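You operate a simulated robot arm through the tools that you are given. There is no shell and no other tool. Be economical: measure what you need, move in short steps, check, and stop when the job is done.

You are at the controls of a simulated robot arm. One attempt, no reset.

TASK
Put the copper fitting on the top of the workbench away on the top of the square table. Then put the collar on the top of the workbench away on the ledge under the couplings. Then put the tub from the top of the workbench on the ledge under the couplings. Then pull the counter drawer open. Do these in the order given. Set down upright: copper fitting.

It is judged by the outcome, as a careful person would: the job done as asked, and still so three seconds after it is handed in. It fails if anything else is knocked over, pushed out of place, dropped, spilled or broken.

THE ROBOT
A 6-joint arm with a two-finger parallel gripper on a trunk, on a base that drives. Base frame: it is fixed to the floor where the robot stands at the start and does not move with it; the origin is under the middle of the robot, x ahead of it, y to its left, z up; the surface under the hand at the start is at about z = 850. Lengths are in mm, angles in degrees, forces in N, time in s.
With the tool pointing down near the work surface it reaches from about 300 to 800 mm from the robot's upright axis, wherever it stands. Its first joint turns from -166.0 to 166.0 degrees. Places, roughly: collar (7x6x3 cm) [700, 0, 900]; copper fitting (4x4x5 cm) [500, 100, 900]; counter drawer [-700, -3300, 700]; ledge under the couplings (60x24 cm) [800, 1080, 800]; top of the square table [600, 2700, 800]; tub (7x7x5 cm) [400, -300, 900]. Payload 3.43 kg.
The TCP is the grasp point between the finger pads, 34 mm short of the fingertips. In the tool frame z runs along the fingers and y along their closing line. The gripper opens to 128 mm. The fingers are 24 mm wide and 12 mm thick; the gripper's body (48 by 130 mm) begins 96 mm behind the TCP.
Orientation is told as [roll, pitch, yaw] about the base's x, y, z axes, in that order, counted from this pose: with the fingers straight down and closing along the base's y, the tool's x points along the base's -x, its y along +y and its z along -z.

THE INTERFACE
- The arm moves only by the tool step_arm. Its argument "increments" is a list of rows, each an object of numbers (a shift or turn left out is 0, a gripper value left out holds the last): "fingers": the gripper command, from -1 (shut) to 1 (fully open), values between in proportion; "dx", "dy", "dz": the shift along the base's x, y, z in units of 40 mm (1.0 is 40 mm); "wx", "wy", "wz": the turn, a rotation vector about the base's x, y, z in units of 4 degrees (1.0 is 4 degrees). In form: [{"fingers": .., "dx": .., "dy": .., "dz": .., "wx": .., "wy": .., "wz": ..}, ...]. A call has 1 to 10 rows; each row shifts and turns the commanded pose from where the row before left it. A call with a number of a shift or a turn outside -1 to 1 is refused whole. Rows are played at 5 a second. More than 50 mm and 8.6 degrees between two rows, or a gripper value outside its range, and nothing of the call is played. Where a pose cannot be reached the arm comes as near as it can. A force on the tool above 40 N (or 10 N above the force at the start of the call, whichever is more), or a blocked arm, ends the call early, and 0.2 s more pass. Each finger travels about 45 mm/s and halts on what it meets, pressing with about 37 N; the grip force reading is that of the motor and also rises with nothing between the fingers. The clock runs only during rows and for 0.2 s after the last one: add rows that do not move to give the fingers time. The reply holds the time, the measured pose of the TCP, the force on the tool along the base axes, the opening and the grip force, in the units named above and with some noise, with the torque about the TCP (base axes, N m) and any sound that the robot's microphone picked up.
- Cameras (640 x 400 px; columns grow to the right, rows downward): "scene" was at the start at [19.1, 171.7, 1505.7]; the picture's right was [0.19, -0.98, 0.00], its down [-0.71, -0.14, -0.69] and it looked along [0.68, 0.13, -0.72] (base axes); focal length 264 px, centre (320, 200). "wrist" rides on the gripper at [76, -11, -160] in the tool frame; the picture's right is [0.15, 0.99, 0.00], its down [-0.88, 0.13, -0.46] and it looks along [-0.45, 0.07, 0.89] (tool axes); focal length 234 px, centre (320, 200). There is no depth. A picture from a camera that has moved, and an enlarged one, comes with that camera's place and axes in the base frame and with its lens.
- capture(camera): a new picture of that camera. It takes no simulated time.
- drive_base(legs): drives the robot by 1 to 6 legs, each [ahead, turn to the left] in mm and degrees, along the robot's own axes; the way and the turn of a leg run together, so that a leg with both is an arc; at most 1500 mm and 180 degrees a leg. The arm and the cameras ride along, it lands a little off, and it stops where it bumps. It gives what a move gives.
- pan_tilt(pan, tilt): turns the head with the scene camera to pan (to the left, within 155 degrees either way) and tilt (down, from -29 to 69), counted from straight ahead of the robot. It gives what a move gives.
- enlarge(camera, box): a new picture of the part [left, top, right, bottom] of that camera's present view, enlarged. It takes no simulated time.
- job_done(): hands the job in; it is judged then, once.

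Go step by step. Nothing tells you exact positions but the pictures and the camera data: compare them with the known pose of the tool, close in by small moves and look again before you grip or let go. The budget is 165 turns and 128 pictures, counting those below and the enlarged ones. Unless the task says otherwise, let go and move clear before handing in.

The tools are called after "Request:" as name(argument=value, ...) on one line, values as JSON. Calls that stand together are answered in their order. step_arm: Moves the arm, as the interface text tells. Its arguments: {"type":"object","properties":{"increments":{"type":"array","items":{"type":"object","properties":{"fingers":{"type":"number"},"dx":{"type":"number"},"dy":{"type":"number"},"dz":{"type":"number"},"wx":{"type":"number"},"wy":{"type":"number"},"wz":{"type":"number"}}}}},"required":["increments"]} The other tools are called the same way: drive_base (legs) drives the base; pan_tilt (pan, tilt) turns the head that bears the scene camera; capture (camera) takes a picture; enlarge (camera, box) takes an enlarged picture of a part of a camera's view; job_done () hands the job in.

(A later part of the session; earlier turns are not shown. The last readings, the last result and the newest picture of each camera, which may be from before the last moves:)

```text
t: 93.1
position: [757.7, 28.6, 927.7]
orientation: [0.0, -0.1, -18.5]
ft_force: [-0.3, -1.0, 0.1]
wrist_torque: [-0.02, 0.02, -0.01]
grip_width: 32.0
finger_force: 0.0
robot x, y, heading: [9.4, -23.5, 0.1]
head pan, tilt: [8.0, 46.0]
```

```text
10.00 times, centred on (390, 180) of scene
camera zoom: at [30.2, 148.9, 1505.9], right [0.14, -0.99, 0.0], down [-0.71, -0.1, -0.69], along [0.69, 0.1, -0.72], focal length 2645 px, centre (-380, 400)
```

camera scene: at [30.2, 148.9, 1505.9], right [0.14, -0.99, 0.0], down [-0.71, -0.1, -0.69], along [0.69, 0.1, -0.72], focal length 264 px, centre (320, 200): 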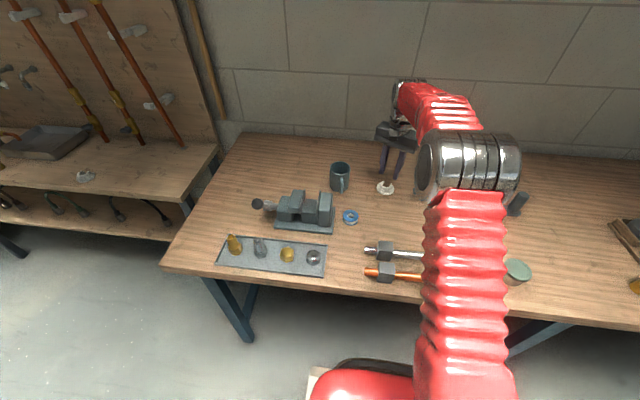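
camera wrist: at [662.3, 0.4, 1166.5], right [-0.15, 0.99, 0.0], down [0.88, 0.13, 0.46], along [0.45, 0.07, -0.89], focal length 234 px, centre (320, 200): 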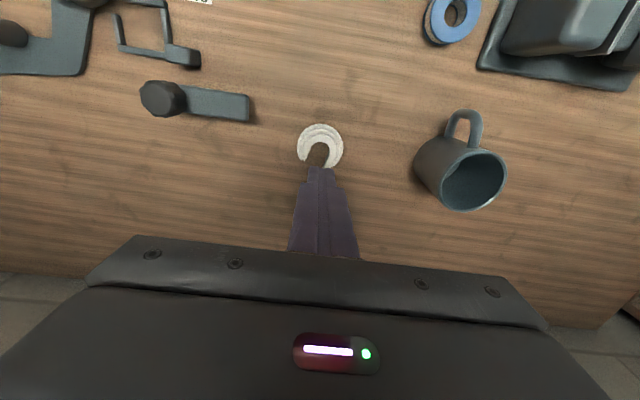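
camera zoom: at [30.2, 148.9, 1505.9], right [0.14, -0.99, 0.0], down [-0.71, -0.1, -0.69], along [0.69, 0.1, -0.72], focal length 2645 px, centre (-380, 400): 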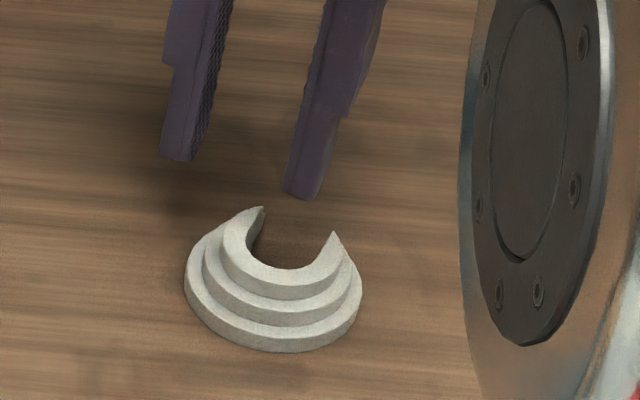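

The left finger lines up with the slot within a millimetre or two. Lowering carefully.

Request:
step_arm(increments=[{"dz": -0.4, "dy": 0.03}, {"dz": -0.3}, {}])

Request:
enlarge(camera="wrist", box=[220, 80, 420, 240])

Request:
enlarge(camera="scene", box=[365, 160, 415, 200])

```text
t: 93.9
position: [757.9, 30.5, 898.9]
orientation: [-0.1, 0.0, -18.5]
ft_force: [0.8, 0.3, 0.2]
wrist_torque: [0.01, 0.04, -0.04]
grip_width: 32.2
finger_force: 0.1
robot x, y, heading: [9.6, -22.5, 0.1]
head pan, tilt: [8.0, 46.0]
```

```text
2.50 times, centred on (320, 160) of wrist
camera zoom: at [681.6, 43.4, 1059.4], right [0.18, 0.98, 0.0], down [0.88, -0.16, 0.46], along [0.45, -0.08, -0.89], focal length 585 px, centre (320, 300)
```

zoom: 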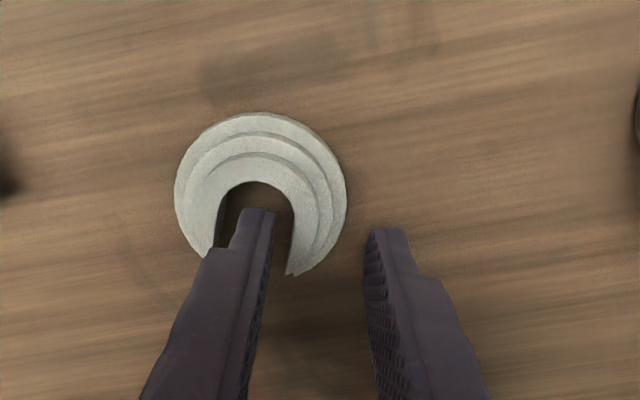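

```text
10.00 times, centred on (390, 180) of scene
camera zoom: at [30.2, 148.9, 1505.9], right [0.14, -0.99, 0.0], down [-0.71, -0.1, -0.69], along [0.69, 0.1, -0.72], focal length 2645 px, centre (-380, 400)
```

zoom: 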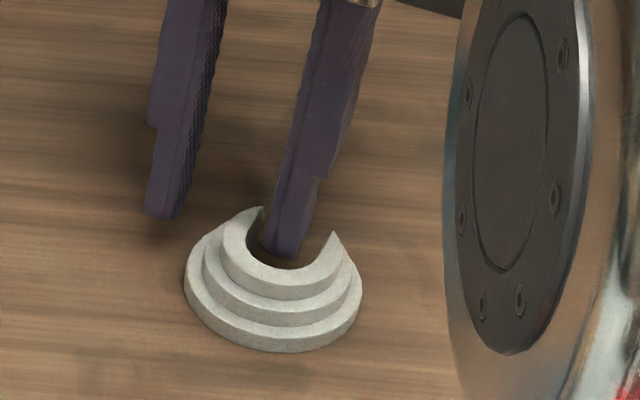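

The finger really is inside the slot without contact. Lowering the last 13 mm, then closing on the arm.

Request:
step_arm(increments=[{"dz": -0.2}, {"dz": -0.1}, {}])

Request:
step_arm(increments=[{"fingers": -1}, {}, {}, {}])

Request:
enlarge(camera="wrist", box=[220, 80, 420, 240])

Request:
enlarge(camera="scene", box=[365, 160, 415, 200])

```text
t: 94.7
position: [758.2, 30.4, 886.5]
orientation: [0.0, 0.0, -18.5]
ft_force: [-0.7, 0.1, -0.6]
wrist_torque: [-0.03, 0.01, -0.02]
grip_width: 31.8
finger_force: 0.2
robot x, y, heading: [6.8, -22.8, -0.1]
head pan, tilt: [8.0, 46.0]
```

```text
t: 95.7
position: [758.0, 29.7, 888.5]
orientation: [0.1, 0.0, -18.6]
ft_force: [0.2, -0.6, 4.4]
wrist_torque: [0.06, 0.01, -0.01]
grip_width: 14.1
finger_force: 37.3
robot x, y, heading: [15.3, -21.4, -0.0]
head pan, tilt: [8.0, 46.0]
```

```text
2.50 times, centred on (320, 160) of wrist
camera zoom: at [681.6, 43.6, 1047.5], right [0.18, 0.98, 0.0], down [0.88, -0.16, 0.46], along [0.45, -0.08, -0.89], focal length 585 px, centre (320, 300)
```

zoom: 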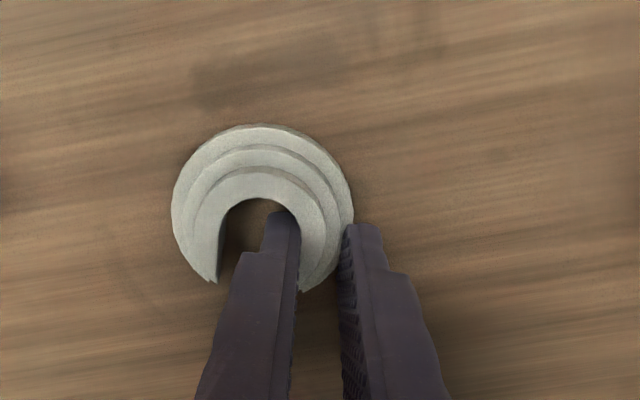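

```text
10.00 times, centred on (390, 180) of scene
camera zoom: at [30.1, 148.9, 1505.9], right [0.14, -0.99, 0.0], down [-0.71, -0.1, -0.69], along [0.69, 0.1, -0.72], focal length 2645 px, centre (-380, 400)
```

zoom: 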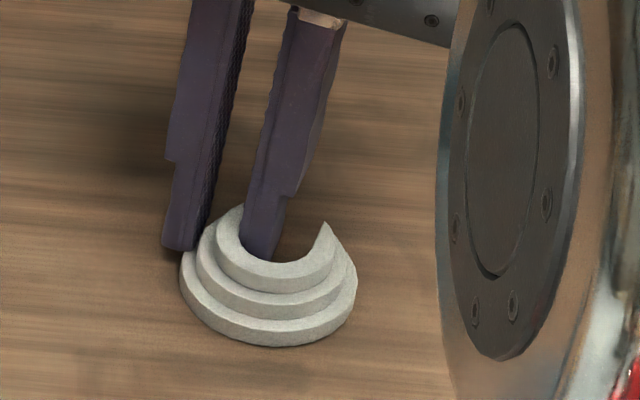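

Gripped on one arm at 14 mm. Lifting very slowly to test.

Request:
step_arm(increments=[{"dz": 0.1}, {"dz": 0.15}, {"dz": 0.2}, {}])

Request:
enlarge(camera="scene", box=[365, 160, 415, 200])

```text
t: 96.7
position: [757.6, 29.7, 904.6]
orientation: [0.0, 0.1, -18.7]
ft_force: [-0.9, 0.1, -0.3]
wrist_torque: [0.02, -0.01, -0.01]
grip_width: 13.9
finger_force: 37.1
robot x, y, heading: [8.2, -25.3, 0.2]
head pan, tilt: [8.0, 46.0]
```

```text
10.00 times, centred on (390, 180) of scene
camera zoom: at [30.2, 148.9, 1505.9], right [0.14, -0.99, 0.0], down [-0.71, -0.1, -0.69], along [0.69, 0.1, -0.72], focal length 2645 px, centre (-380, 400)
```

zoom: 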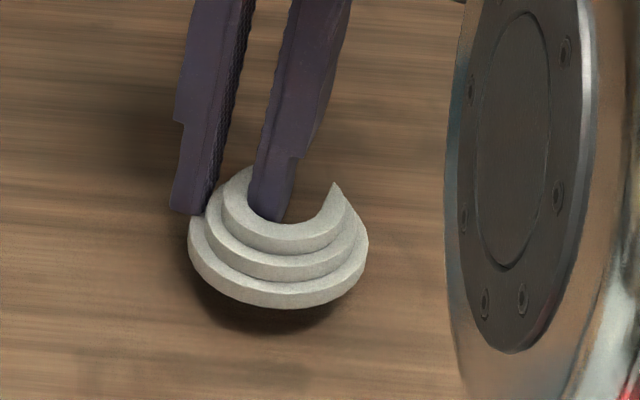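

It holds, lifted clear of the bench. Raising, retracting, and driving to the ledge.

Request:
step_arm(increments=[{"dz": 0.5}, {"dz": 0.8}, {"dz": 0.8}, {"dz": 0.8}, {"dz": 0.8}, {"dx": -0.8, "dz": 0.4}, {"dx": -0.8}, {"dx": -0.9}, {"dx": -0.9}, {"dx": -0.9}])

Request:
step_arm(increments=[{"dx": -0.9, "dz": 0.3}, {"dx": -0.9, "dz": 0.3}, {"dx": -0.9}, {"dx": -0.9}, {}])

Request:
enlarge(camera="wrist", box=[220, 80, 420, 240])

```text
t: 98.9
position: [587.1, 28.4, 1066.5]
orientation: [0.0, 0.1, -18.6]
ft_force: [0.5, -0.9, -1.1]
wrist_torque: [0.01, 0.02, 0.0]
grip_width: 13.9
finger_force: 37.3
robot x, y, heading: [11.3, -20.8, -0.1]
head pan, tilt: [8.0, 46.0]
```

```text
t: 100.1
position: [443.3, 30.4, 1091.3]
orientation: [0.0, 0.0, -18.7]
ft_force: [0.6, -0.7, -0.6]
wrist_torque: [-0.04, -0.04, 0.01]
grip_width: 13.9
finger_force: 37.1
robot x, y, heading: [8.6, -25.5, 0.1]
head pan, tilt: [8.0, 46.0]
```

```text
2.50 times, centred on (320, 160) of wrist
camera zoom: at [366.8, 43.6, 1251.6], right [0.18, 0.98, 0.0], down [0.88, -0.16, 0.46], along [0.45, -0.08, -0.89], focal length 585 px, centre (320, 300)
```

zoom: 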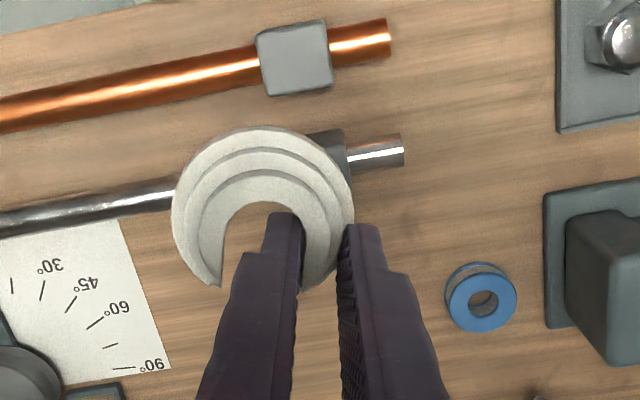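

Request:
drive_base(legs=[[0, 90], [1040, 0], [0, -90], [80, 0]])

Request:
pan_tilt(pan=0, tilt=38)

Request:
capture(camera="scene")

```text
t: 118.9
position: [529.2, 1052.4, 1091.5]
orientation: [0.1, 0.0, -18.5]
ft_force: [0.8, 0.2, -1.4]
wrist_torque: [0.01, -0.01, 0.0]
grip_width: 12.3
finger_force: 36.7
robot x, y, heading: [94.6, 1036.6, 0.4]
head pan, tilt: [8.0, 46.0]
```

```text
t: 119.6
position: [529.1, 1053.7, 1093.3]
orientation: [0.1, 0.0, -18.5]
ft_force: [0.8, -0.3, -0.8]
wrist_torque: [0.01, 0.0, 0.03]
grip_width: 12.5
finger_force: 37.0
robot x, y, heading: [96.5, 1036.2, 0.7]
head pan, tilt: [0.0, 38.0]
```

```text
82 pictures are left
camera scene: at [121.2, 1197.0, 1517.6], right [0.01, -1.0, 0.0], down [-0.62, 0.0, -0.79], along [0.79, 0.01, -0.62], focal length 264 px, centre (320, 200)
```

scene: 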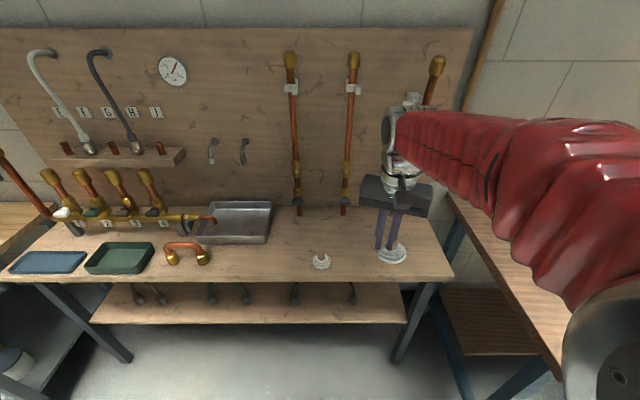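

I'm in front of the ledge; another collar sits at about [690,1202], and the space to its right is free. Checking the hold first, since the grip width changed slightly.

Request:
enlarge(camera="wrist", box=[220, 80, 420, 240])

Request:
enlarge(camera="scene", box=[340, 180, 440, 280])

```text
2.50 times, centred on (320, 160) of wrist
camera zoom: at [452.8, 1066.5, 1252.1], right [0.17, 0.98, 0.0], down [0.88, -0.15, 0.46], along [0.45, -0.08, -0.89], focal length 585 px, centre (320, 300)
```

zoom: 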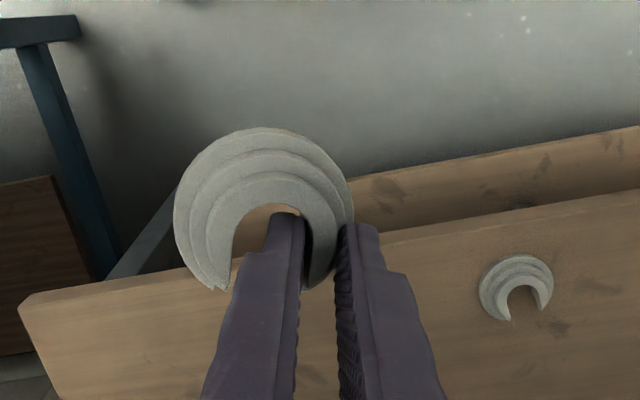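

```text
4.00 times, centred on (390, 230) of scene
camera zoom: at [121.2, 1197.0, 1517.6], right [0.01, -1.0, 0.0], down [-0.62, 0.0, -0.79], along [0.79, 0.01, -0.62], focal length 1058 px, centre (40, 80)
```

zoom: 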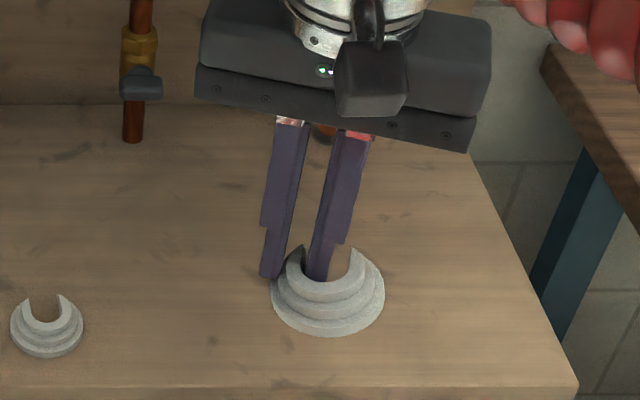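

The collar has tilted very slightly but is still held. Moving over the clear spot promptly.

Request:
step_arm(increments=[{"dx": 0.83, "dy": 0.03, "dz": -0.6}, {"dx": 0.83, "dy": 0.03, "dz": -0.6}, {"dx": 0.83, "dy": 0.03, "dz": -0.6}, {"dx": 0.83, "dy": 0.03, "dz": -0.6}, {"dx": 0.83, "dy": 0.03, "dz": -0.6}, {"dx": 0.83, "dy": 0.03, "dz": -0.6}, {"dx": 0.83, "dy": 0.03, "dz": -0.6}, {"dz": -0.9}, {}])

Request:
enlarge(camera="scene", box=[320, 180, 440, 280])

Request:
enlarge(camera="wrist", box=[200, 60, 440, 240])

```text
t: 121.6
position: [762.5, 1063.7, 888.4]
orientation: [0.1, -0.1, -18.5]
ft_force: [-0.7, 0.0, 0.3]
wrist_torque: [0.03, -0.02, 0.01]
grip_width: 12.5
finger_force: 37.4
robot x, y, heading: [97.4, 1033.7, 0.5]
head pan, tilt: [0.0, 38.0]
```

```text
4.00 times, centred on (380, 230) of scene
camera zoom: at [121.6, 1197.0, 1517.6], right [0.01, -1.0, 0.0], down [-0.62, 0.0, -0.79], along [0.79, 0.0, -0.62], focal length 1058 px, centre (80, 80)
```

zoom: 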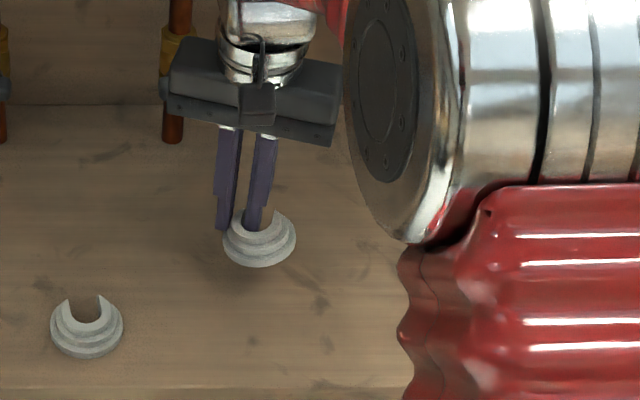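

```text
2.22 times, centred on (320, 150) of wrist
camera zoom: at [686.4, 1075.7, 1048.1], right [0.17, 0.98, 0.0], down [0.88, -0.16, 0.46], along [0.45, -0.08, -0.89], focal length 520 px, centre (320, 311)
```

zoom: 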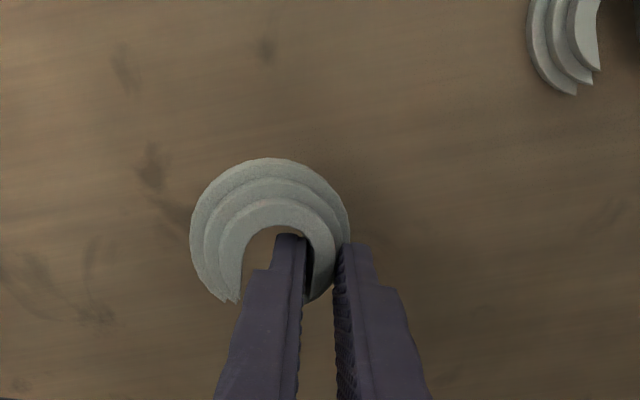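

Clear spot below. Lowering with small steps until contact.

Request:
step_arm(increments=[{"dz": -0.6}, {"dz": -0.4}, {}])

Request:
step_arm(increments=[{"dz": -0.06}, {"dz": -0.05}, {}])

Request:
enlarge(camera="scene", box=[350, 200, 410, 250])

```text
t: 122.4
position: [760.4, 1061.8, 848.2]
orientation: [0.0, 0.0, -18.5]
ft_force: [0.0, 0.6, 0.2]
wrist_torque: [0.0, -0.01, 0.0]
grip_width: 12.4
finger_force: 37.2
robot x, y, heading: [91.7, 1036.2, 0.4]
head pan, tilt: [0.0, 38.0]
```

```text
t: 123.2
position: [761.4, 1062.2, 843.6]
orientation: [0.0, 0.0, -18.5]
ft_force: [-0.4, 0.2, 0.6]
wrist_torque: [0.0, -0.01, 0.05]
grip_width: 12.0
finger_force: 37.2
robot x, y, heading: [95.9, 1037.0, 0.1]
head pan, tilt: [0.0, 38.0]
```

```text
8.00 times, centred on (380, 225) of scene
camera zoom: at [121.6, 1197.0, 1517.6], right [0.01, -1.0, 0.0], down [-0.62, 0.0, -0.79], along [0.79, 0.0, -0.62], focal length 2116 px, centre (-160, 0)
```

zoom: 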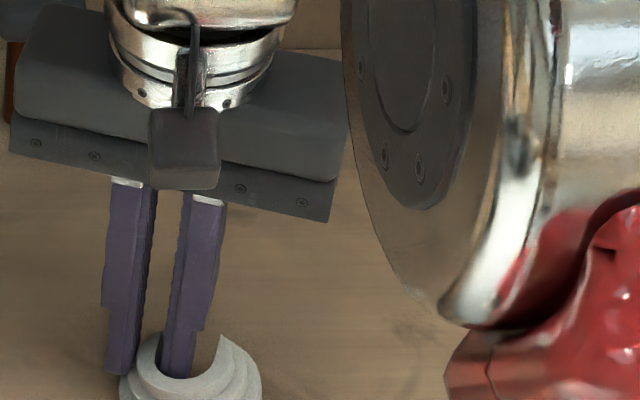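

Request:
step_arm(increments=[{"dz": -0.06}, {"dz": -0.03}, {}])

Request:
step_arm(increments=[{"dz": -0.05}, {}])

Request:
enlarge(camera="scene", box=[350, 220, 410, 270])

```text
t: 124.0
position: [763.2, 1060.9, 841.4]
orientation: [-0.1, -0.1, -18.5]
ft_force: [-2.7, -1.1, 23.8]
wrist_torque: [0.22, 0.25, 0.02]
grip_width: 12.6
finger_force: 36.6
robot x, y, heading: [93.8, 1038.4, 0.5]
head pan, tilt: [0.0, 38.0]
```

```text
t: 124.6
position: [763.6, 1061.0, 841.3]
orientation: [0.0, -0.1, -18.6]
ft_force: [-0.5, 0.9, 5.2]
wrist_torque: [0.14, 0.09, -0.01]
grip_width: 13.1
finger_force: 37.2
robot x, y, heading: [96.2, 1032.8, 0.4]
head pan, tilt: [0.0, 38.0]
stopped in row 2: the force on the tool passed its limit at 41 N (the readings are from after the stop); the commanded pose is now the measured one
```

```text
8.00 times, centred on (380, 245) of scene
camera zoom: at [121.4, 1197.0, 1517.6], right [0.01, -1.0, 0.0], down [-0.62, 0.0, -0.79], along [0.79, 0.0, -0.62], focal length 2116 px, centre (-160, -160)
```

zoom: 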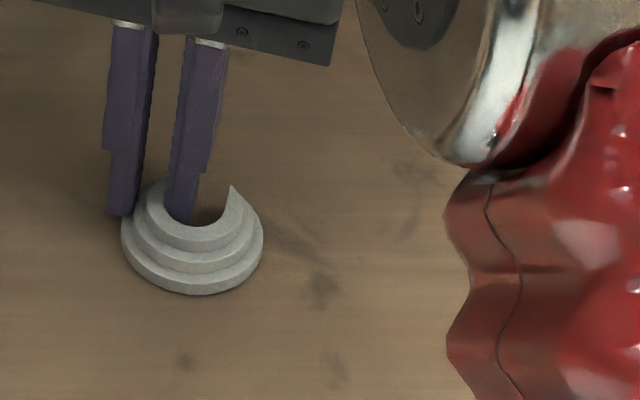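

It rests on the ledge. Opening to ~28 mm (finger must stay within the slot), then rising straight up.

Request:
step_arm(increments=[{"fingers": -0.58}, {}, {}])

Request:
step_arm(increments=[{"dz": 0.2}, {"dz": 0.4}, {"dz": 0.8}, {"dz": 0.8}, {"dz": 0.8}, {}])

Request:
enlarge(camera="scene", box=[310, 200, 430, 290])

Request:
capture(camera="wrist")

```text
t: 125.4
position: [762.7, 1060.4, 840.3]
orientation: [0.0, -0.2, -18.5]
ft_force: [-0.1, -0.9, -0.1]
wrist_torque: [0.0, 0.02, 0.04]
grip_width: 26.7
finger_force: 0.0
robot x, y, heading: [97.4, 1033.4, 0.2]
head pan, tilt: [0.0, 38.0]
```

```text
t: 126.8
position: [762.7, 1060.9, 958.6]
orientation: [0.0, -0.1, -18.6]
ft_force: [0.3, -0.4, -1.2]
wrist_torque: [0.0, 0.01, 0.01]
grip_width: 27.0
finger_force: 0.0
robot x, y, heading: [93.6, 1034.6, 0.4]
head pan, tilt: [0.0, 38.0]
```

```text
4.44 times, centred on (370, 245) of scene
camera zoom: at [121.6, 1197.0, 1517.6], right [0.01, -1.0, 0.0], down [-0.62, 0.0, -0.79], along [0.79, 0.0, -0.62], focal length 1176 px, centre (98, 0)
```

zoom: 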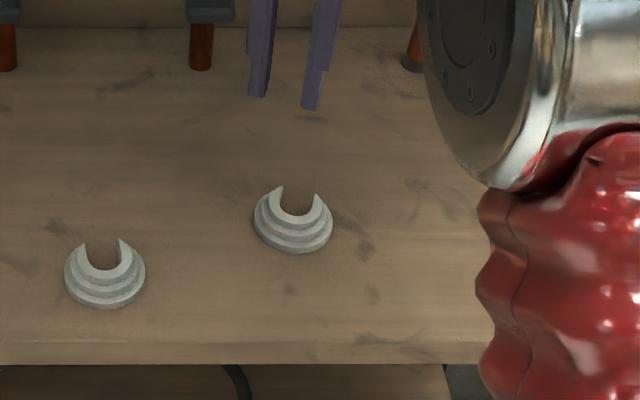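

```text
74 pictures are left
camera wrist: at [686.4, 1073.6, 1118.3], right [0.18, 0.98, 0.0], down [0.88, -0.16, 0.46], along [0.45, -0.08, -0.89], focal length 234 px, centre (320, 200)
```

wrist: 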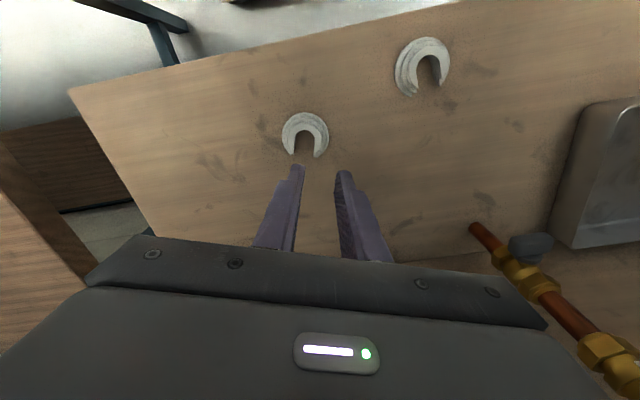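

The collar lies flat on the ledge. Next the tub: I'll retract, drive back to the workbench, and turn the gripper to close along x, since the pipe ends sit beside the tub in y.

Request:
step_arm(increments=[{"dz": 0.9}, {"dz": 0.9}, {"dz": 0.9}, {"dx": -0.9, "wz": -1}, {"dx": -0.9, "wz": -1}, {"dx": -0.9, "wz": -1}, {"dx": -0.9, "wz": -1}, {"dx": -0.9, "wz": -1}, {"dx": -0.9, "wz": -1}, {"dx": -0.9, "wz": -1}])

Request:
step_arm(increments=[{"wz": -1, "fingers": 0.8}, {"wz": -1}, {"wz": -1}, {"wz": -1}, {"wz": -1}, {"wz": -1}, {"wz": -1}, {"wz": -1}, {"wz": -1}, {"wz": -1}])

Request:
drive_base(legs=[[-90, 0], [0, -90.3], [1150, 0], [0, 90]])

Request:
pan_tilt(pan=-10, tilt=50)

Request:
capture(camera="scene")

```text
t: 129.0
position: [508.4, 1059.8, 1068.5]
orientation: [0.1, -0.2, -46.5]
ft_force: [0.5, 0.2, -0.1]
wrist_torque: [-0.02, 0.01, -0.01]
grip_width: 27.1
finger_force: 0.0
robot x, y, heading: [93.6, 1037.1, 0.5]
head pan, tilt: [0.0, 38.0]
```

```text
t: 131.2
position: [511.7, 1060.0, 1067.8]
orientation: [0.0, -0.1, -86.6]
ft_force: [0.4, 0.1, -0.1]
wrist_torque: [0.03, -0.01, -0.02]
grip_width: 115.1
finger_force: 0.1
robot x, y, heading: [96.5, 1036.2, 0.4]
head pan, tilt: [0.0, 38.0]
```

```text
t: 151.0
position: [404.0, -102.2, 1069.0]
orientation: [0.0, -0.1, -86.8]
ft_force: [0.5, -0.3, -0.3]
wrist_torque: [0.01, 0.0, 0.02]
grip_width: 115.2
finger_force: 0.0
robot x, y, heading: [-14.0, -162.6, 0.1]
head pan, tilt: [0.0, 38.0]
```

```text
t: 151.7
position: [404.4, -102.4, 1068.2]
orientation: [-0.1, -0.1, -86.8]
ft_force: [0.6, 0.1, 0.0]
wrist_torque: [-0.01, -0.01, -0.04]
grip_width: 114.7
finger_force: 0.1
robot x, y, heading: [-8.3, -165.0, -0.3]
head pan, tilt: [-10.0, 50.0]
```

```text
73 pictures are left
camera scene: at [5.8, -18.0, 1500.5], right [-0.18, -0.98, 0.0], down [-0.75, 0.13, -0.64], along [0.63, -0.11, -0.77], focal length 264 px, centre (320, 200)
```

scene: 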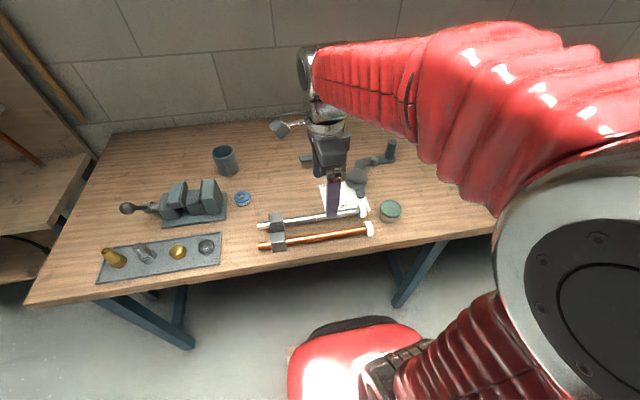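

The tub reads at about [433,-301]. Moving above it and checking with the wrist camera.

Request:
step_arm(increments=[{"dy": -1, "dx": 0.15, "wz": -0.8}, {"dy": -1, "dx": 0.15}, {"dy": -1, "dx": 0.15}, {"dy": -1, "dx": 0.15}, {"dy": -1, "dx": 0.15}, {"dz": -0.8}, {"dz": -0.6}, {}])

Request:
capture(camera="wrist")

Request:
capture(camera="scene")

```text
t: 153.5
position: [435.9, -301.9, 1012.8]
orientation: [0.0, -0.1, -90.0]
ft_force: [-0.3, -0.1, -1.2]
wrist_torque: [0.02, 0.01, 0.01]
grip_width: 115.2
finger_force: 0.0
robot x, y, heading: [-10.2, -164.8, 0.0]
head pan, tilt: [-10.0, 50.0]
```

```text
72 pictures are left
camera wrist: at [424.0, -226.0, 1171.7], right [0.99, 0.15, 0.0], down [0.13, -0.88, 0.46], along [0.07, -0.45, -0.89], focal length 234 px, centre (320, 200)
```

wrist: 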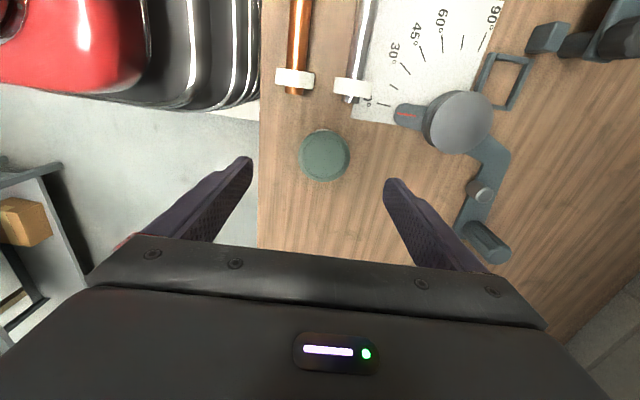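

```text
71 pictures are left
camera scene: at [5.9, -18.1, 1500.4], right [-0.18, -0.98, 0.0], down [-0.75, 0.13, -0.64], along [0.63, -0.11, -0.77], focal length 264 px, centre (320, 200)
```

scene: 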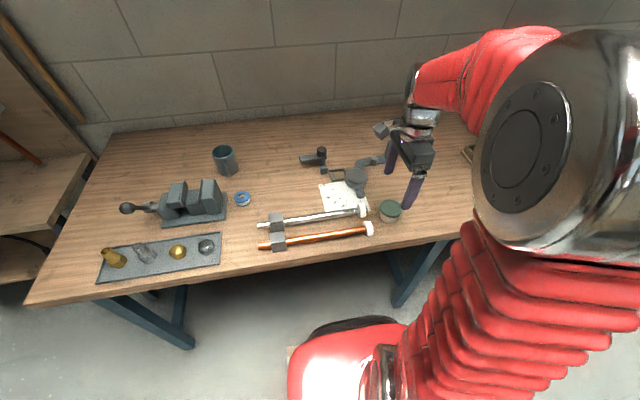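

The tub's lid centre is at [442,-303]. Centring and lowering around it.

Request:
step_arm(increments=[{"dx": 0.16, "dy": -0.03, "fingers": 0.45, "dz": -0.8}, {"dz": -0.7}, {"dz": -0.5}, {}])

Request:
capture(camera="wrist")

Request:
enlarge(camera="scene", box=[340, 140, 460, 240])

```text
t: 154.5
position: [439.8, -303.3, 934.0]
orientation: [0.1, -0.1, -90.0]
ft_force: [0.1, 0.1, -1.3]
wrist_torque: [-0.02, 0.01, -0.01]
grip_width: 92.6
finger_force: 0.1
robot x, y, heading: [-12.2, -167.3, -0.0]
head pan, tilt: [-10.0, 50.0]
```

```text
70 pictures are left
camera wrist: at [428.9, -227.2, 1092.6], right [0.99, 0.15, 0.0], down [0.13, -0.88, 0.46], along [0.07, -0.45, -0.89], focal length 234 px, centre (320, 200)
```

wrist: 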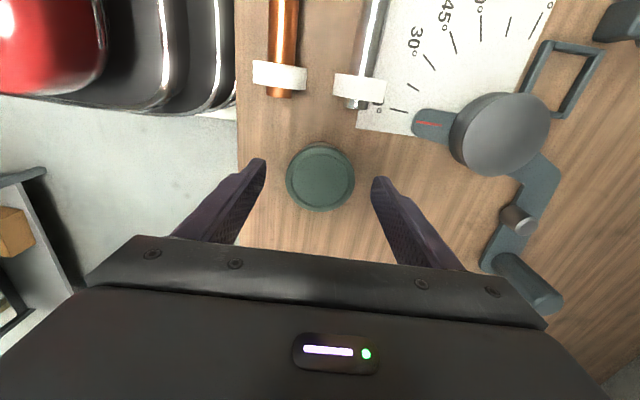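

```text
4.00 times, centred on (400, 190) of scene
camera zoom: at [5.9, -18.1, 1500.4], right [-0.18, -0.98, 0.0], down [-0.75, 0.13, -0.64], along [0.63, -0.11, -0.77], focal length 1058 px, centre (0, 240)
```

zoom: 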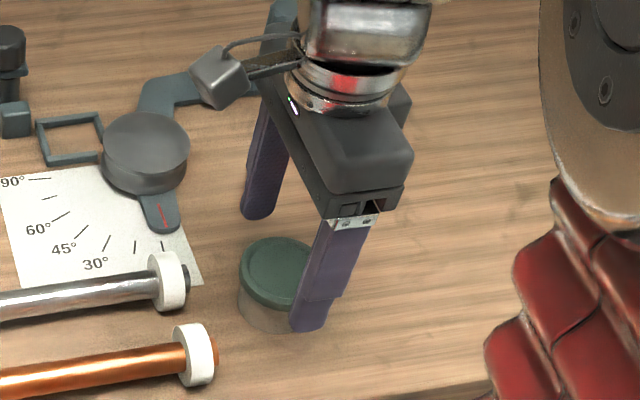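

Centred. Lowering and gripping the tub.

Request:
step_arm(increments=[{"dz": -0.6}, {"dz": -0.5}, {}])

Request:
step_arm(increments=[{"fingers": -1}, {}, {}, {}, {}])

Request:
step_arm(increments=[{"dz": 0.15}, {"dz": 0.3}, {}])

Request:
enlarge(camera="scene", box=[340, 140, 460, 240])

```text
t: 155.3
position: [440.1, -303.3, 888.9]
orientation: [0.0, -0.1, -90.0]
ft_force: [0.0, 1.1, 0.3]
wrist_torque: [0.03, -0.01, 0.01]
grip_width: 92.6
finger_force: 0.1
robot x, y, heading: [-11.6, -165.2, 0.0]
head pan, tilt: [-10.0, 50.0]
```

```text
t: 156.5
position: [439.8, -305.5, 889.1]
orientation: [0.1, -0.1, -89.9]
ft_force: [0.0, 0.0, 0.0]
wrist_torque: [-0.04, -0.05, 0.02]
grip_width: 64.7
finger_force: 36.8
robot x, y, heading: [-11.0, -166.4, 0.2]
head pan, tilt: [-10.0, 50.0]
```

```text
t: 157.3
position: [439.3, -303.1, 906.7]
orientation: [0.0, -0.1, -90.1]
ft_force: [-0.8, -1.0, -0.6]
wrist_torque: [0.01, -0.01, -0.01]
grip_width: 64.6
finger_force: 37.8
robot x, y, heading: [-11.1, -166.0, 0.0]
head pan, tilt: [-10.0, 50.0]
```

```text
4.00 times, centred on (400, 190) of scene
camera zoom: at [6.0, -18.1, 1500.4], right [-0.18, -0.98, 0.0], down [-0.75, 0.13, -0.64], along [0.63, -0.11, -0.77], focal length 1058 px, centre (0, 240)
```

zoom: 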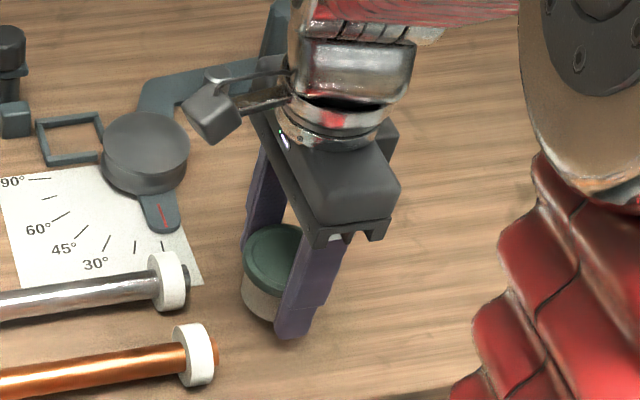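

The whole tub lifts securely. Raising, retracting and driving to the ledge again.

Request:
step_arm(increments=[{"dz": 0.8}, {"dz": 0.8}, {"dz": 0.8}, {"dz": 0.8}, {"dz": 0.8, "dy": 0.5}, {"dy": 0.9}, {"dy": 0.9}, {"dy": 0.7}, {}])

Request:
drive_base(legs=[[0, 90], [1130, 0], [0, -90], [100, 0]])

Request:
pan_tilt(pan=0, tilt=42)

Request:
capture(camera="scene")

Request:
capture(camera="wrist")

```text
t: 159.3
position: [440.2, -182.6, 1065.1]
orientation: [0.0, 0.0, -90.0]
ft_force: [0.0, 0.6, 0.0]
wrist_torque: [0.02, 0.03, -0.04]
grip_width: 64.5
finger_force: 37.6
robot x, y, heading: [-11.2, -167.8, -0.1]
head pan, tilt: [-10.0, 50.0]
```

```text
t: 178.8
position: [511.3, 957.6, 1066.6]
orientation: [0.0, -0.1, -87.0]
ft_force: [-0.2, -0.1, -0.8]
wrist_torque: [0.0, -0.04, 0.01]
grip_width: 64.7
finger_force: 36.9
robot x, y, heading: [59.2, 988.2, 2.9]
head pan, tilt: [-10.0, 50.0]
```

```text
t: 179.5
position: [509.8, 959.0, 1066.3]
orientation: [-0.1, 0.0, -87.1]
ft_force: [-0.1, -0.4, -1.9]
wrist_torque: [0.0, -0.04, -0.01]
grip_width: 64.6
finger_force: 37.2
robot x, y, heading: [59.9, 989.8, 3.0]
head pan, tilt: [0.0, 42.0]
```

```text
67 pictures are left
camera scene: at [73.5, 1150.3, 1511.6], right [0.05, -1.0, 0.0], down [-0.67, -0.03, -0.74], along [0.74, 0.04, -0.67], focal length 264 px, centre (320, 200)
```

scene: 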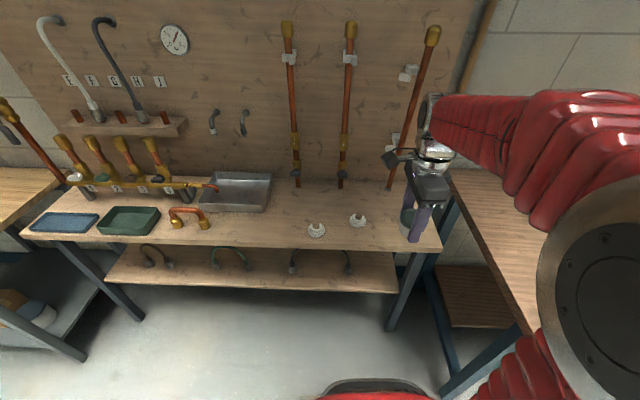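

```text
66 pictures are left
camera wrist: at [494.4, 1033.0, 1226.4], right [0.98, 0.2, 0.0], down [0.18, -0.87, 0.46], along [0.09, -0.45, -0.89], focal length 234 px, centre (320, 200)
```

wrist: 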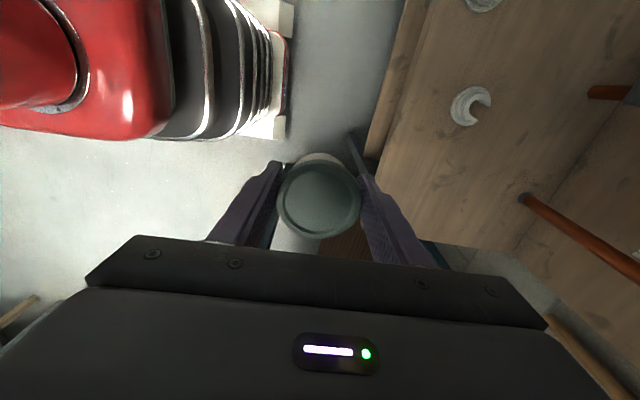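

The ledge spot around [750,925] is clear. Moving the tub over it.

Request:
step_arm(increments=[{"dx": 0.86, "dy": -0.12, "dz": -0.4}, {"dx": 0.86, "dy": -0.12, "dz": -0.4}, {"dx": 0.86, "dy": -0.12, "dz": -0.4}, {"dx": 0.86, "dy": -0.12, "dz": -0.4}, {"dx": 0.86, "dy": -0.12, "dz": -0.4}, {"dx": 0.86, "dy": -0.12, "dz": -0.4}, {"dx": 0.86, "dy": -0.12, "dz": -0.4}, {"dz": -0.7}, {"dz": -0.7}, {}])

Request:
capture(camera="scene")

Request:
capture(camera="wrist")

```text
t: 181.7
position: [749.9, 923.1, 898.6]
orientation: [0.0, -0.1, -87.1]
ft_force: [0.2, 0.1, -0.9]
wrist_torque: [0.0, 0.02, 0.0]
grip_width: 64.6
finger_force: 37.2
robot x, y, heading: [59.5, 985.6, 3.0]
head pan, tilt: [0.0, 42.0]
```

```text
65 pictures are left
camera scene: at [73.9, 1150.3, 1511.7], right [0.05, -1.0, 0.0], down [-0.67, -0.03, -0.74], along [0.74, 0.04, -0.67], focal length 264 px, centre (320, 200)
```

scene: 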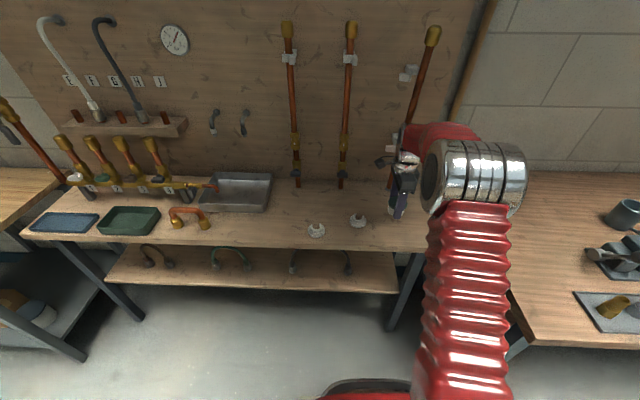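

```text
64 pictures are left
camera wrist: at [734.5, 998.1, 1057.6], right [0.98, 0.2, 0.0], down [0.17, -0.87, 0.46], along [0.09, -0.45, -0.89], focal length 234 px, centre (320, 200)
```

wrist: 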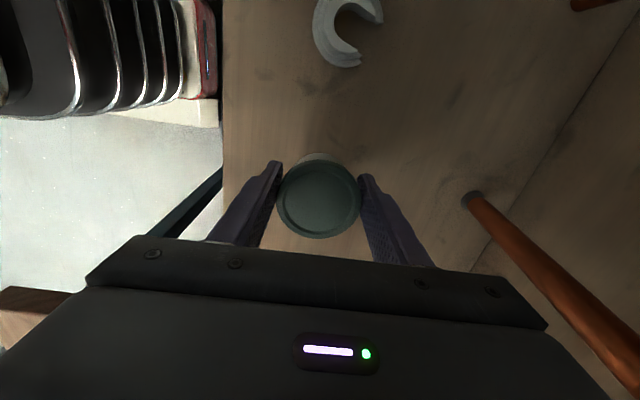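

All clear. Lowering the tub to contact.

Request:
step_arm(increments=[{"dz": -0.6}, {"dz": -0.6}, {"dz": -0.1}, {}])

Request:
step_arm(increments=[{"dz": -0.07}, {}])

Request:
step_arm(increments=[{"dz": -0.06}, {}])

```text
t: 182.7
position: [752.1, 924.1, 846.4]
orientation: [0.0, -0.1, -87.1]
ft_force: [0.8, -0.1, -0.9]
wrist_torque: [0.02, 0.01, 0.01]
grip_width: 64.7
finger_force: 36.9
robot x, y, heading: [57.8, 990.6, 2.9]
head pan, tilt: [0.0, 42.0]
```

```text
t: 183.3
position: [750.6, 922.2, 845.3]
orientation: [0.0, -0.1, -87.0]
ft_force: [0.3, 0.3, -1.6]
wrist_torque: [-0.01, 0.01, 0.0]
grip_width: 64.6
finger_force: 36.4
robot x, y, heading: [57.4, 992.7, 2.9]
head pan, tilt: [0.0, 42.0]
```

```text
t: 183.9
position: [751.2, 922.6, 841.5]
orientation: [0.0, -0.1, -87.1]
ft_force: [0.2, -0.1, -1.6]
wrist_torque: [-0.02, 0.03, 0.02]
grip_width: 64.7
finger_force: 36.7
robot x, y, heading: [56.4, 990.8, 2.6]
head pan, tilt: [0.0, 42.0]
```

Request:
step_arm(increments=[{"dz": -0.05}, {}])

Request:
step_arm(increments=[{"dz": -0.04}, {}])

```text
t: 184.5
position: [750.7, 923.1, 838.4]
orientation: [0.1, -0.1, -87.1]
ft_force: [-0.2, 0.1, -0.5]
wrist_torque: [0.0, -0.01, 0.0]
grip_width: 64.7
finger_force: 36.7
robot x, y, heading: [56.5, 991.4, 2.7]
head pan, tilt: [0.0, 42.0]
```

```text
t: 185.1
position: [751.3, 922.9, 839.2]
orientation: [0.0, -0.2, -87.1]
ft_force: [0.0, -0.4, 9.0]
wrist_torque: [-0.04, 0.18, -0.01]
grip_width: 64.3
finger_force: 37.1
robot x, y, heading: [58.2, 989.7, 3.1]
head pan, tilt: [0.0, 42.0]
```

Contact at 9 N: the tub is down. Releasing and rising clear.

Request:
step_arm(increments=[{"fingers": 0.5}, {}, {}, {}, {}])

Request:
step_arm(increments=[{"dz": 0.4}, {"dz": 0.8}, {"dz": 0.8}, {"dz": 0.9}, {"dz": 0.9}, {"dz": 0.9}, {"dz": 0.6}, {}])

Request:
capture(camera="wrist")

Request:
capture(camera="scene")

```text
t: 186.3
position: [751.5, 922.5, 837.6]
orientation: [0.0, -0.1, -87.0]
ft_force: [0.2, 0.3, 0.3]
wrist_torque: [-0.02, -0.01, 0.0]
grip_width: 96.0
finger_force: 0.1
robot x, y, heading: [56.5, 993.5, 3.0]
head pan, tilt: [0.0, 42.0]
```

```text
t: 188.1
position: [752.0, 924.2, 1048.6]
orientation: [0.0, -0.1, -87.0]
ft_force: [-0.2, 0.6, 0.0]
wrist_torque: [0.02, -0.02, 0.03]
grip_width: 96.0
finger_force: 0.0
robot x, y, heading: [56.4, 991.7, 2.8]
head pan, tilt: [0.0, 42.0]
```

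```text
63 pictures are left
camera wrist: at [736.3, 999.1, 1209.0], right [0.98, 0.2, 0.0], down [0.17, -0.87, 0.46], along [0.09, -0.45, -0.89], focal length 234 px, centre (320, 200)
```

wrist: 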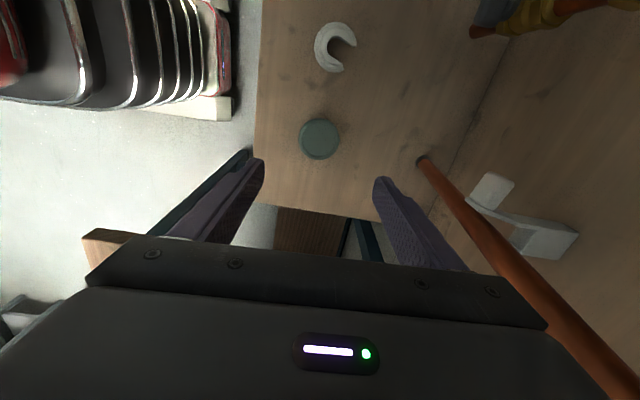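

```text
62 pictures are left
camera scene: at [73.9, 1150.3, 1511.7], right [0.05, -1.0, 0.0], down [-0.67, -0.03, -0.74], along [0.74, 0.04, -0.67], focal length 264 px, centre (320, 200)
```

scene: 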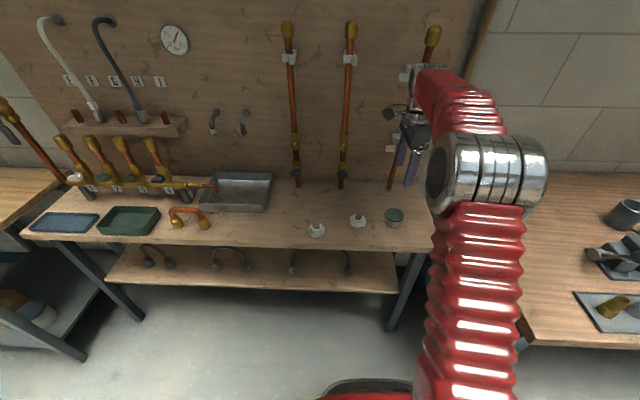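

Tub and collar are on the ledge. Now retract, back away, turn toward −y and look for the counter drawer.

Request:
step_arm(increments=[{"dx": -0.95}, {"dx": -0.95}, {"dx": -0.95}, {"dx": -0.95}, {"dx": -0.95}, {"dx": -0.95}, {"dx": -0.95}, {"dx": -0.95}, {"dy": 0.6}, {}])

Request:
drive_base(legs=[[-150, 0], [0, -93]])

Request:
pan_tilt(pan=-10, tilt=15)

Request:
capture(camera="scene")

```text
t: 190.3
position: [446.0, 948.3, 1048.8]
orientation: [0.0, -0.1, -87.0]
ft_force: [0.6, -0.2, 0.1]
wrist_torque: [0.02, 0.0, 0.0]
grip_width: 96.1
finger_force: 0.0
robot x, y, heading: [58.9, 990.4, 2.8]
head pan, tilt: [0.0, 42.0]
```

```text
t: 197.7
position: [-159.1, 595.9, 1048.2]
orientation: [0.1, -0.1, 179.1]
ft_force: [-0.2, 0.1, 0.1]
wrist_torque: [-0.01, 0.01, 0.0]
grip_width: 96.1
finger_force: 0.2
robot x, y, heading: [-52.5, 984.0, -90.4]
head pan, tilt: [0.0, 42.0]
```

```text
t: 198.6
position: [-159.7, 596.4, 1048.0]
orientation: [0.0, -0.1, 179.1]
ft_force: [-0.9, -0.1, -0.8]
wrist_torque: [0.02, 0.0, -0.01]
grip_width: 95.8
finger_force: 0.1
robot x, y, heading: [-50.8, 981.4, -90.3]
head pan, tilt: [-10.0, 15.0]
```

```text
61 pictures are left
camera scene: at [91.3, 950.9, 1554.1], right [-0.98, 0.18, 0.0], down [0.05, 0.26, -0.97], along [-0.18, -0.95, -0.26], focal length 264 px, centre (320, 200)
```

scene: 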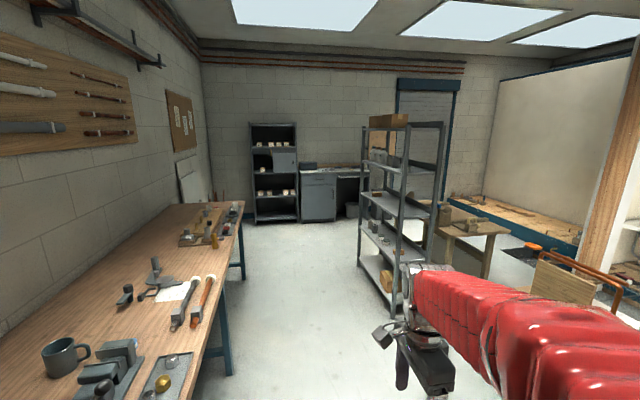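

The counter is the grey cabinet at (320,190). Zooming in.

Request:
enlarge(camera="scene", box=[270, 140, 400, 240])

```text
4.00 times, centred on (335, 190) of scene
camera zoom: at [91.3, 950.9, 1554.1], right [-0.98, 0.18, 0.0], down [0.05, 0.26, -0.97], along [-0.18, -0.95, -0.26], focal length 1058 px, centre (260, 240)
```

zoom: 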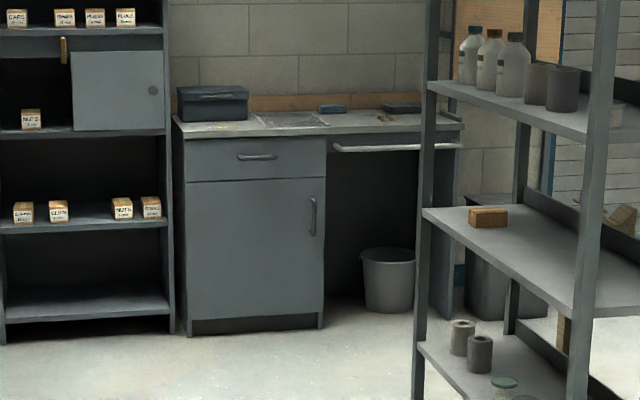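

The drawer has a horizontal bar handle near [-700,-3290,750]. I'll drive along the clear aisle past the rack, then diagonally to in front of the cabinet.

Request:
drive_base(legs=[[1450, 0], [1430, 0], [0, -45], [850, 0], [0, 45]])

Request:
pan_tilt(pan=0, tilt=35)

Request:
capture(camera="scene")

```text
t: 228.1
position: [-699.6, -2879.3, 1048.3]
orientation: [0.0, 0.0, 179.4]
ft_force: [0.2, 0.0, 0.1]
wrist_torque: [0.0, -0.04, 0.0]
grip_width: 96.2
finger_force: 0.1
robot x, y, heading: [-612.4, -2496.5, -90.4]
head pan, tilt: [-10.0, 15.0]
```

```text
t: 228.9
position: [-699.7, -2880.1, 1050.6]
orientation: [0.0, 0.0, 179.3]
ft_force: [0.2, -0.8, 0.7]
wrist_torque: [0.02, 0.03, 0.0]
grip_width: 96.0
finger_force: 0.0
robot x, y, heading: [-613.8, -2497.4, -90.6]
head pan, tilt: [0.0, 35.0]
```

```text
59 pictures are left
camera scene: at [-457.0, -2521.7, 1522.2], right [-1.0, 0.01, 0.0], down [0.0, 0.57, -0.82], along [-0.01, -0.82, -0.57], focal length 264 px, centre (320, 200)
```

scene: 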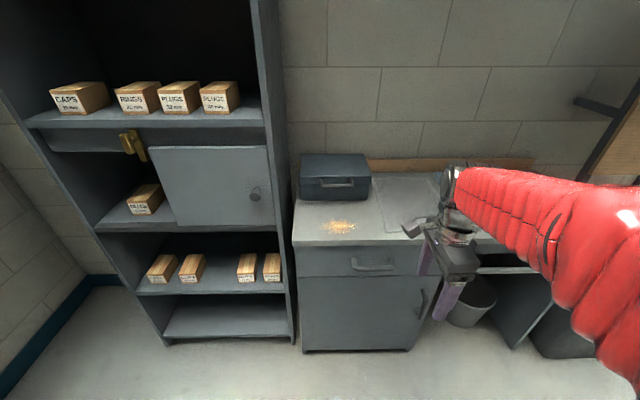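

I see the drawer handle: a horizontal bar. Zooming for geometry.

Request:
enlarge(camera="scene", box=[290, 220, 440, 360])

Request:
enlarge(camera="scene", box=[340, 245, 405, 285])

```text
2.86 times, centred on (365, 290) of scene
camera zoom: at [-457.0, -2521.7, 1522.2], right [-1.0, 0.01, 0.0], down [0.0, 0.57, -0.82], along [-0.01, -0.82, -0.57], focal length 756 px, centre (191, -57)
```

zoom: 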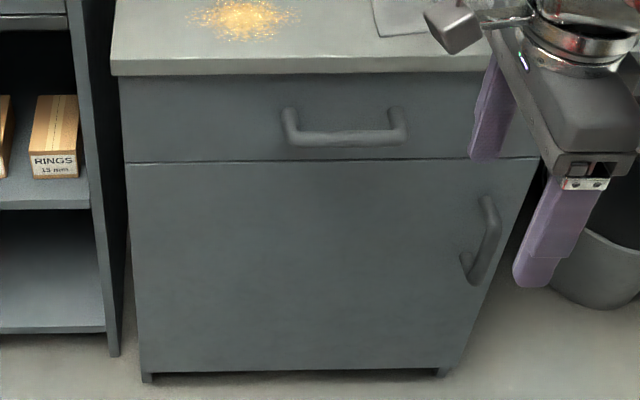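

```text
9.85 times, centred on (372, 265) of scene
camera zoom: at [-457.0, -2521.7, 1522.2], right [-1.0, 0.01, 0.0], down [0.0, 0.57, -0.82], along [-0.01, -0.82, -0.57], focal length 2605 px, centre (-197, -440)
```

zoom: 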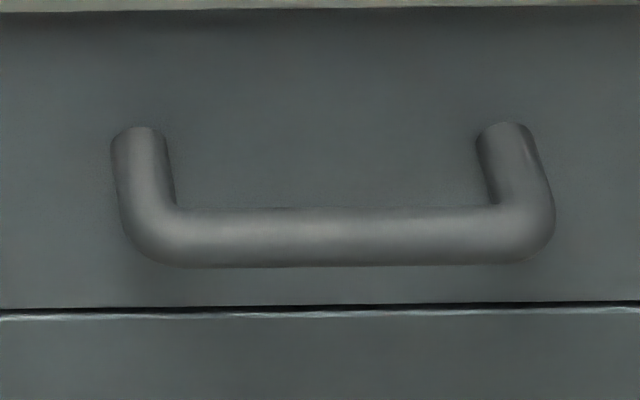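

The bar is about 170 mm long, standing ~48 mm off the panel, at roughly [-665,-3175,760]. I'll point the tool forward (rotate about x by −90°) with vertical closing, staying in free space in front.

Request:
step_arm(increments=[{"dy": -0.9, "dx": 0.4, "fingers": 0.1}, {"dy": -0.9, "dx": 0.4}, {"wx": -1}, {"wx": -1}, {"wx": -1}, {"wx": -1}, {"wx": -1}, {"wx": -1}, {"wx": -1}, {"wx": -1}])

Request:
step_arm(increments=[{"wx": -1, "dz": -0.3}, {"wx": -1, "dz": -0.3}, {"wx": -1, "dz": -0.3}, {"wx": -1, "dz": -0.3}, {"wx": -1, "dz": -0.3}, {"wx": -1, "dz": -0.3}, {"wx": -1, "dz": -0.3}, {"wx": -1, "dz": -0.3}, {"wx": -1, "dz": -0.3}, {"wx": -1, "dz": -0.3}])

Request:
capture(camera="scene")

```text
t: 231.1
position: [-667.5, -2952.6, 1049.3]
orientation: [32.2, 0.1, 179.2]
ft_force: [0.2, -0.6, 0.2]
wrist_torque: [0.02, -0.02, 0.01]
grip_width: 70.3
finger_force: 0.2
robot x, y, heading: [-615.0, -2495.3, -90.5]
head pan, tilt: [0.0, 35.0]
```

```text
t: 233.3
position: [-667.3, -3027.0, 995.6]
orientation: [64.1, 1.8, -177.9]
ft_force: [0.8, 0.1, -0.2]
wrist_torque: [-0.01, 0.02, -0.01]
grip_width: 70.3
finger_force: 0.1
out of reach, approached as far as the arm can: row 4, 5, 6, 7, 8, 9, 10
robot x, y, heading: [-618.9, -2497.4, -90.5]
head pan, tilt: [0.0, 35.0]
```

```text
56 pictures are left
camera scene: at [-457.0, -2521.5, 1522.2], right [-1.0, 0.01, 0.0], down [0.0, 0.57, -0.82], along [-0.01, -0.82, -0.57], focal length 264 px, centre (320, 200)
```

scene: 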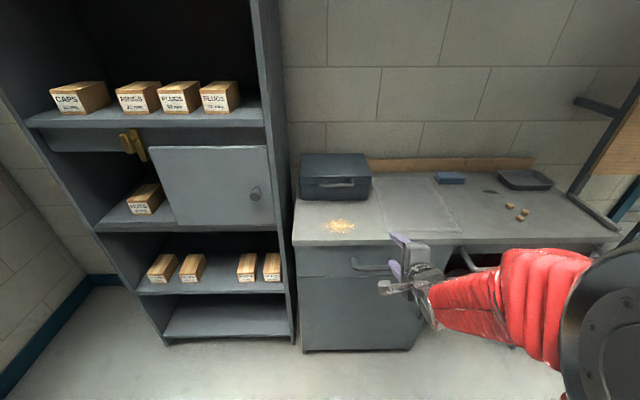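

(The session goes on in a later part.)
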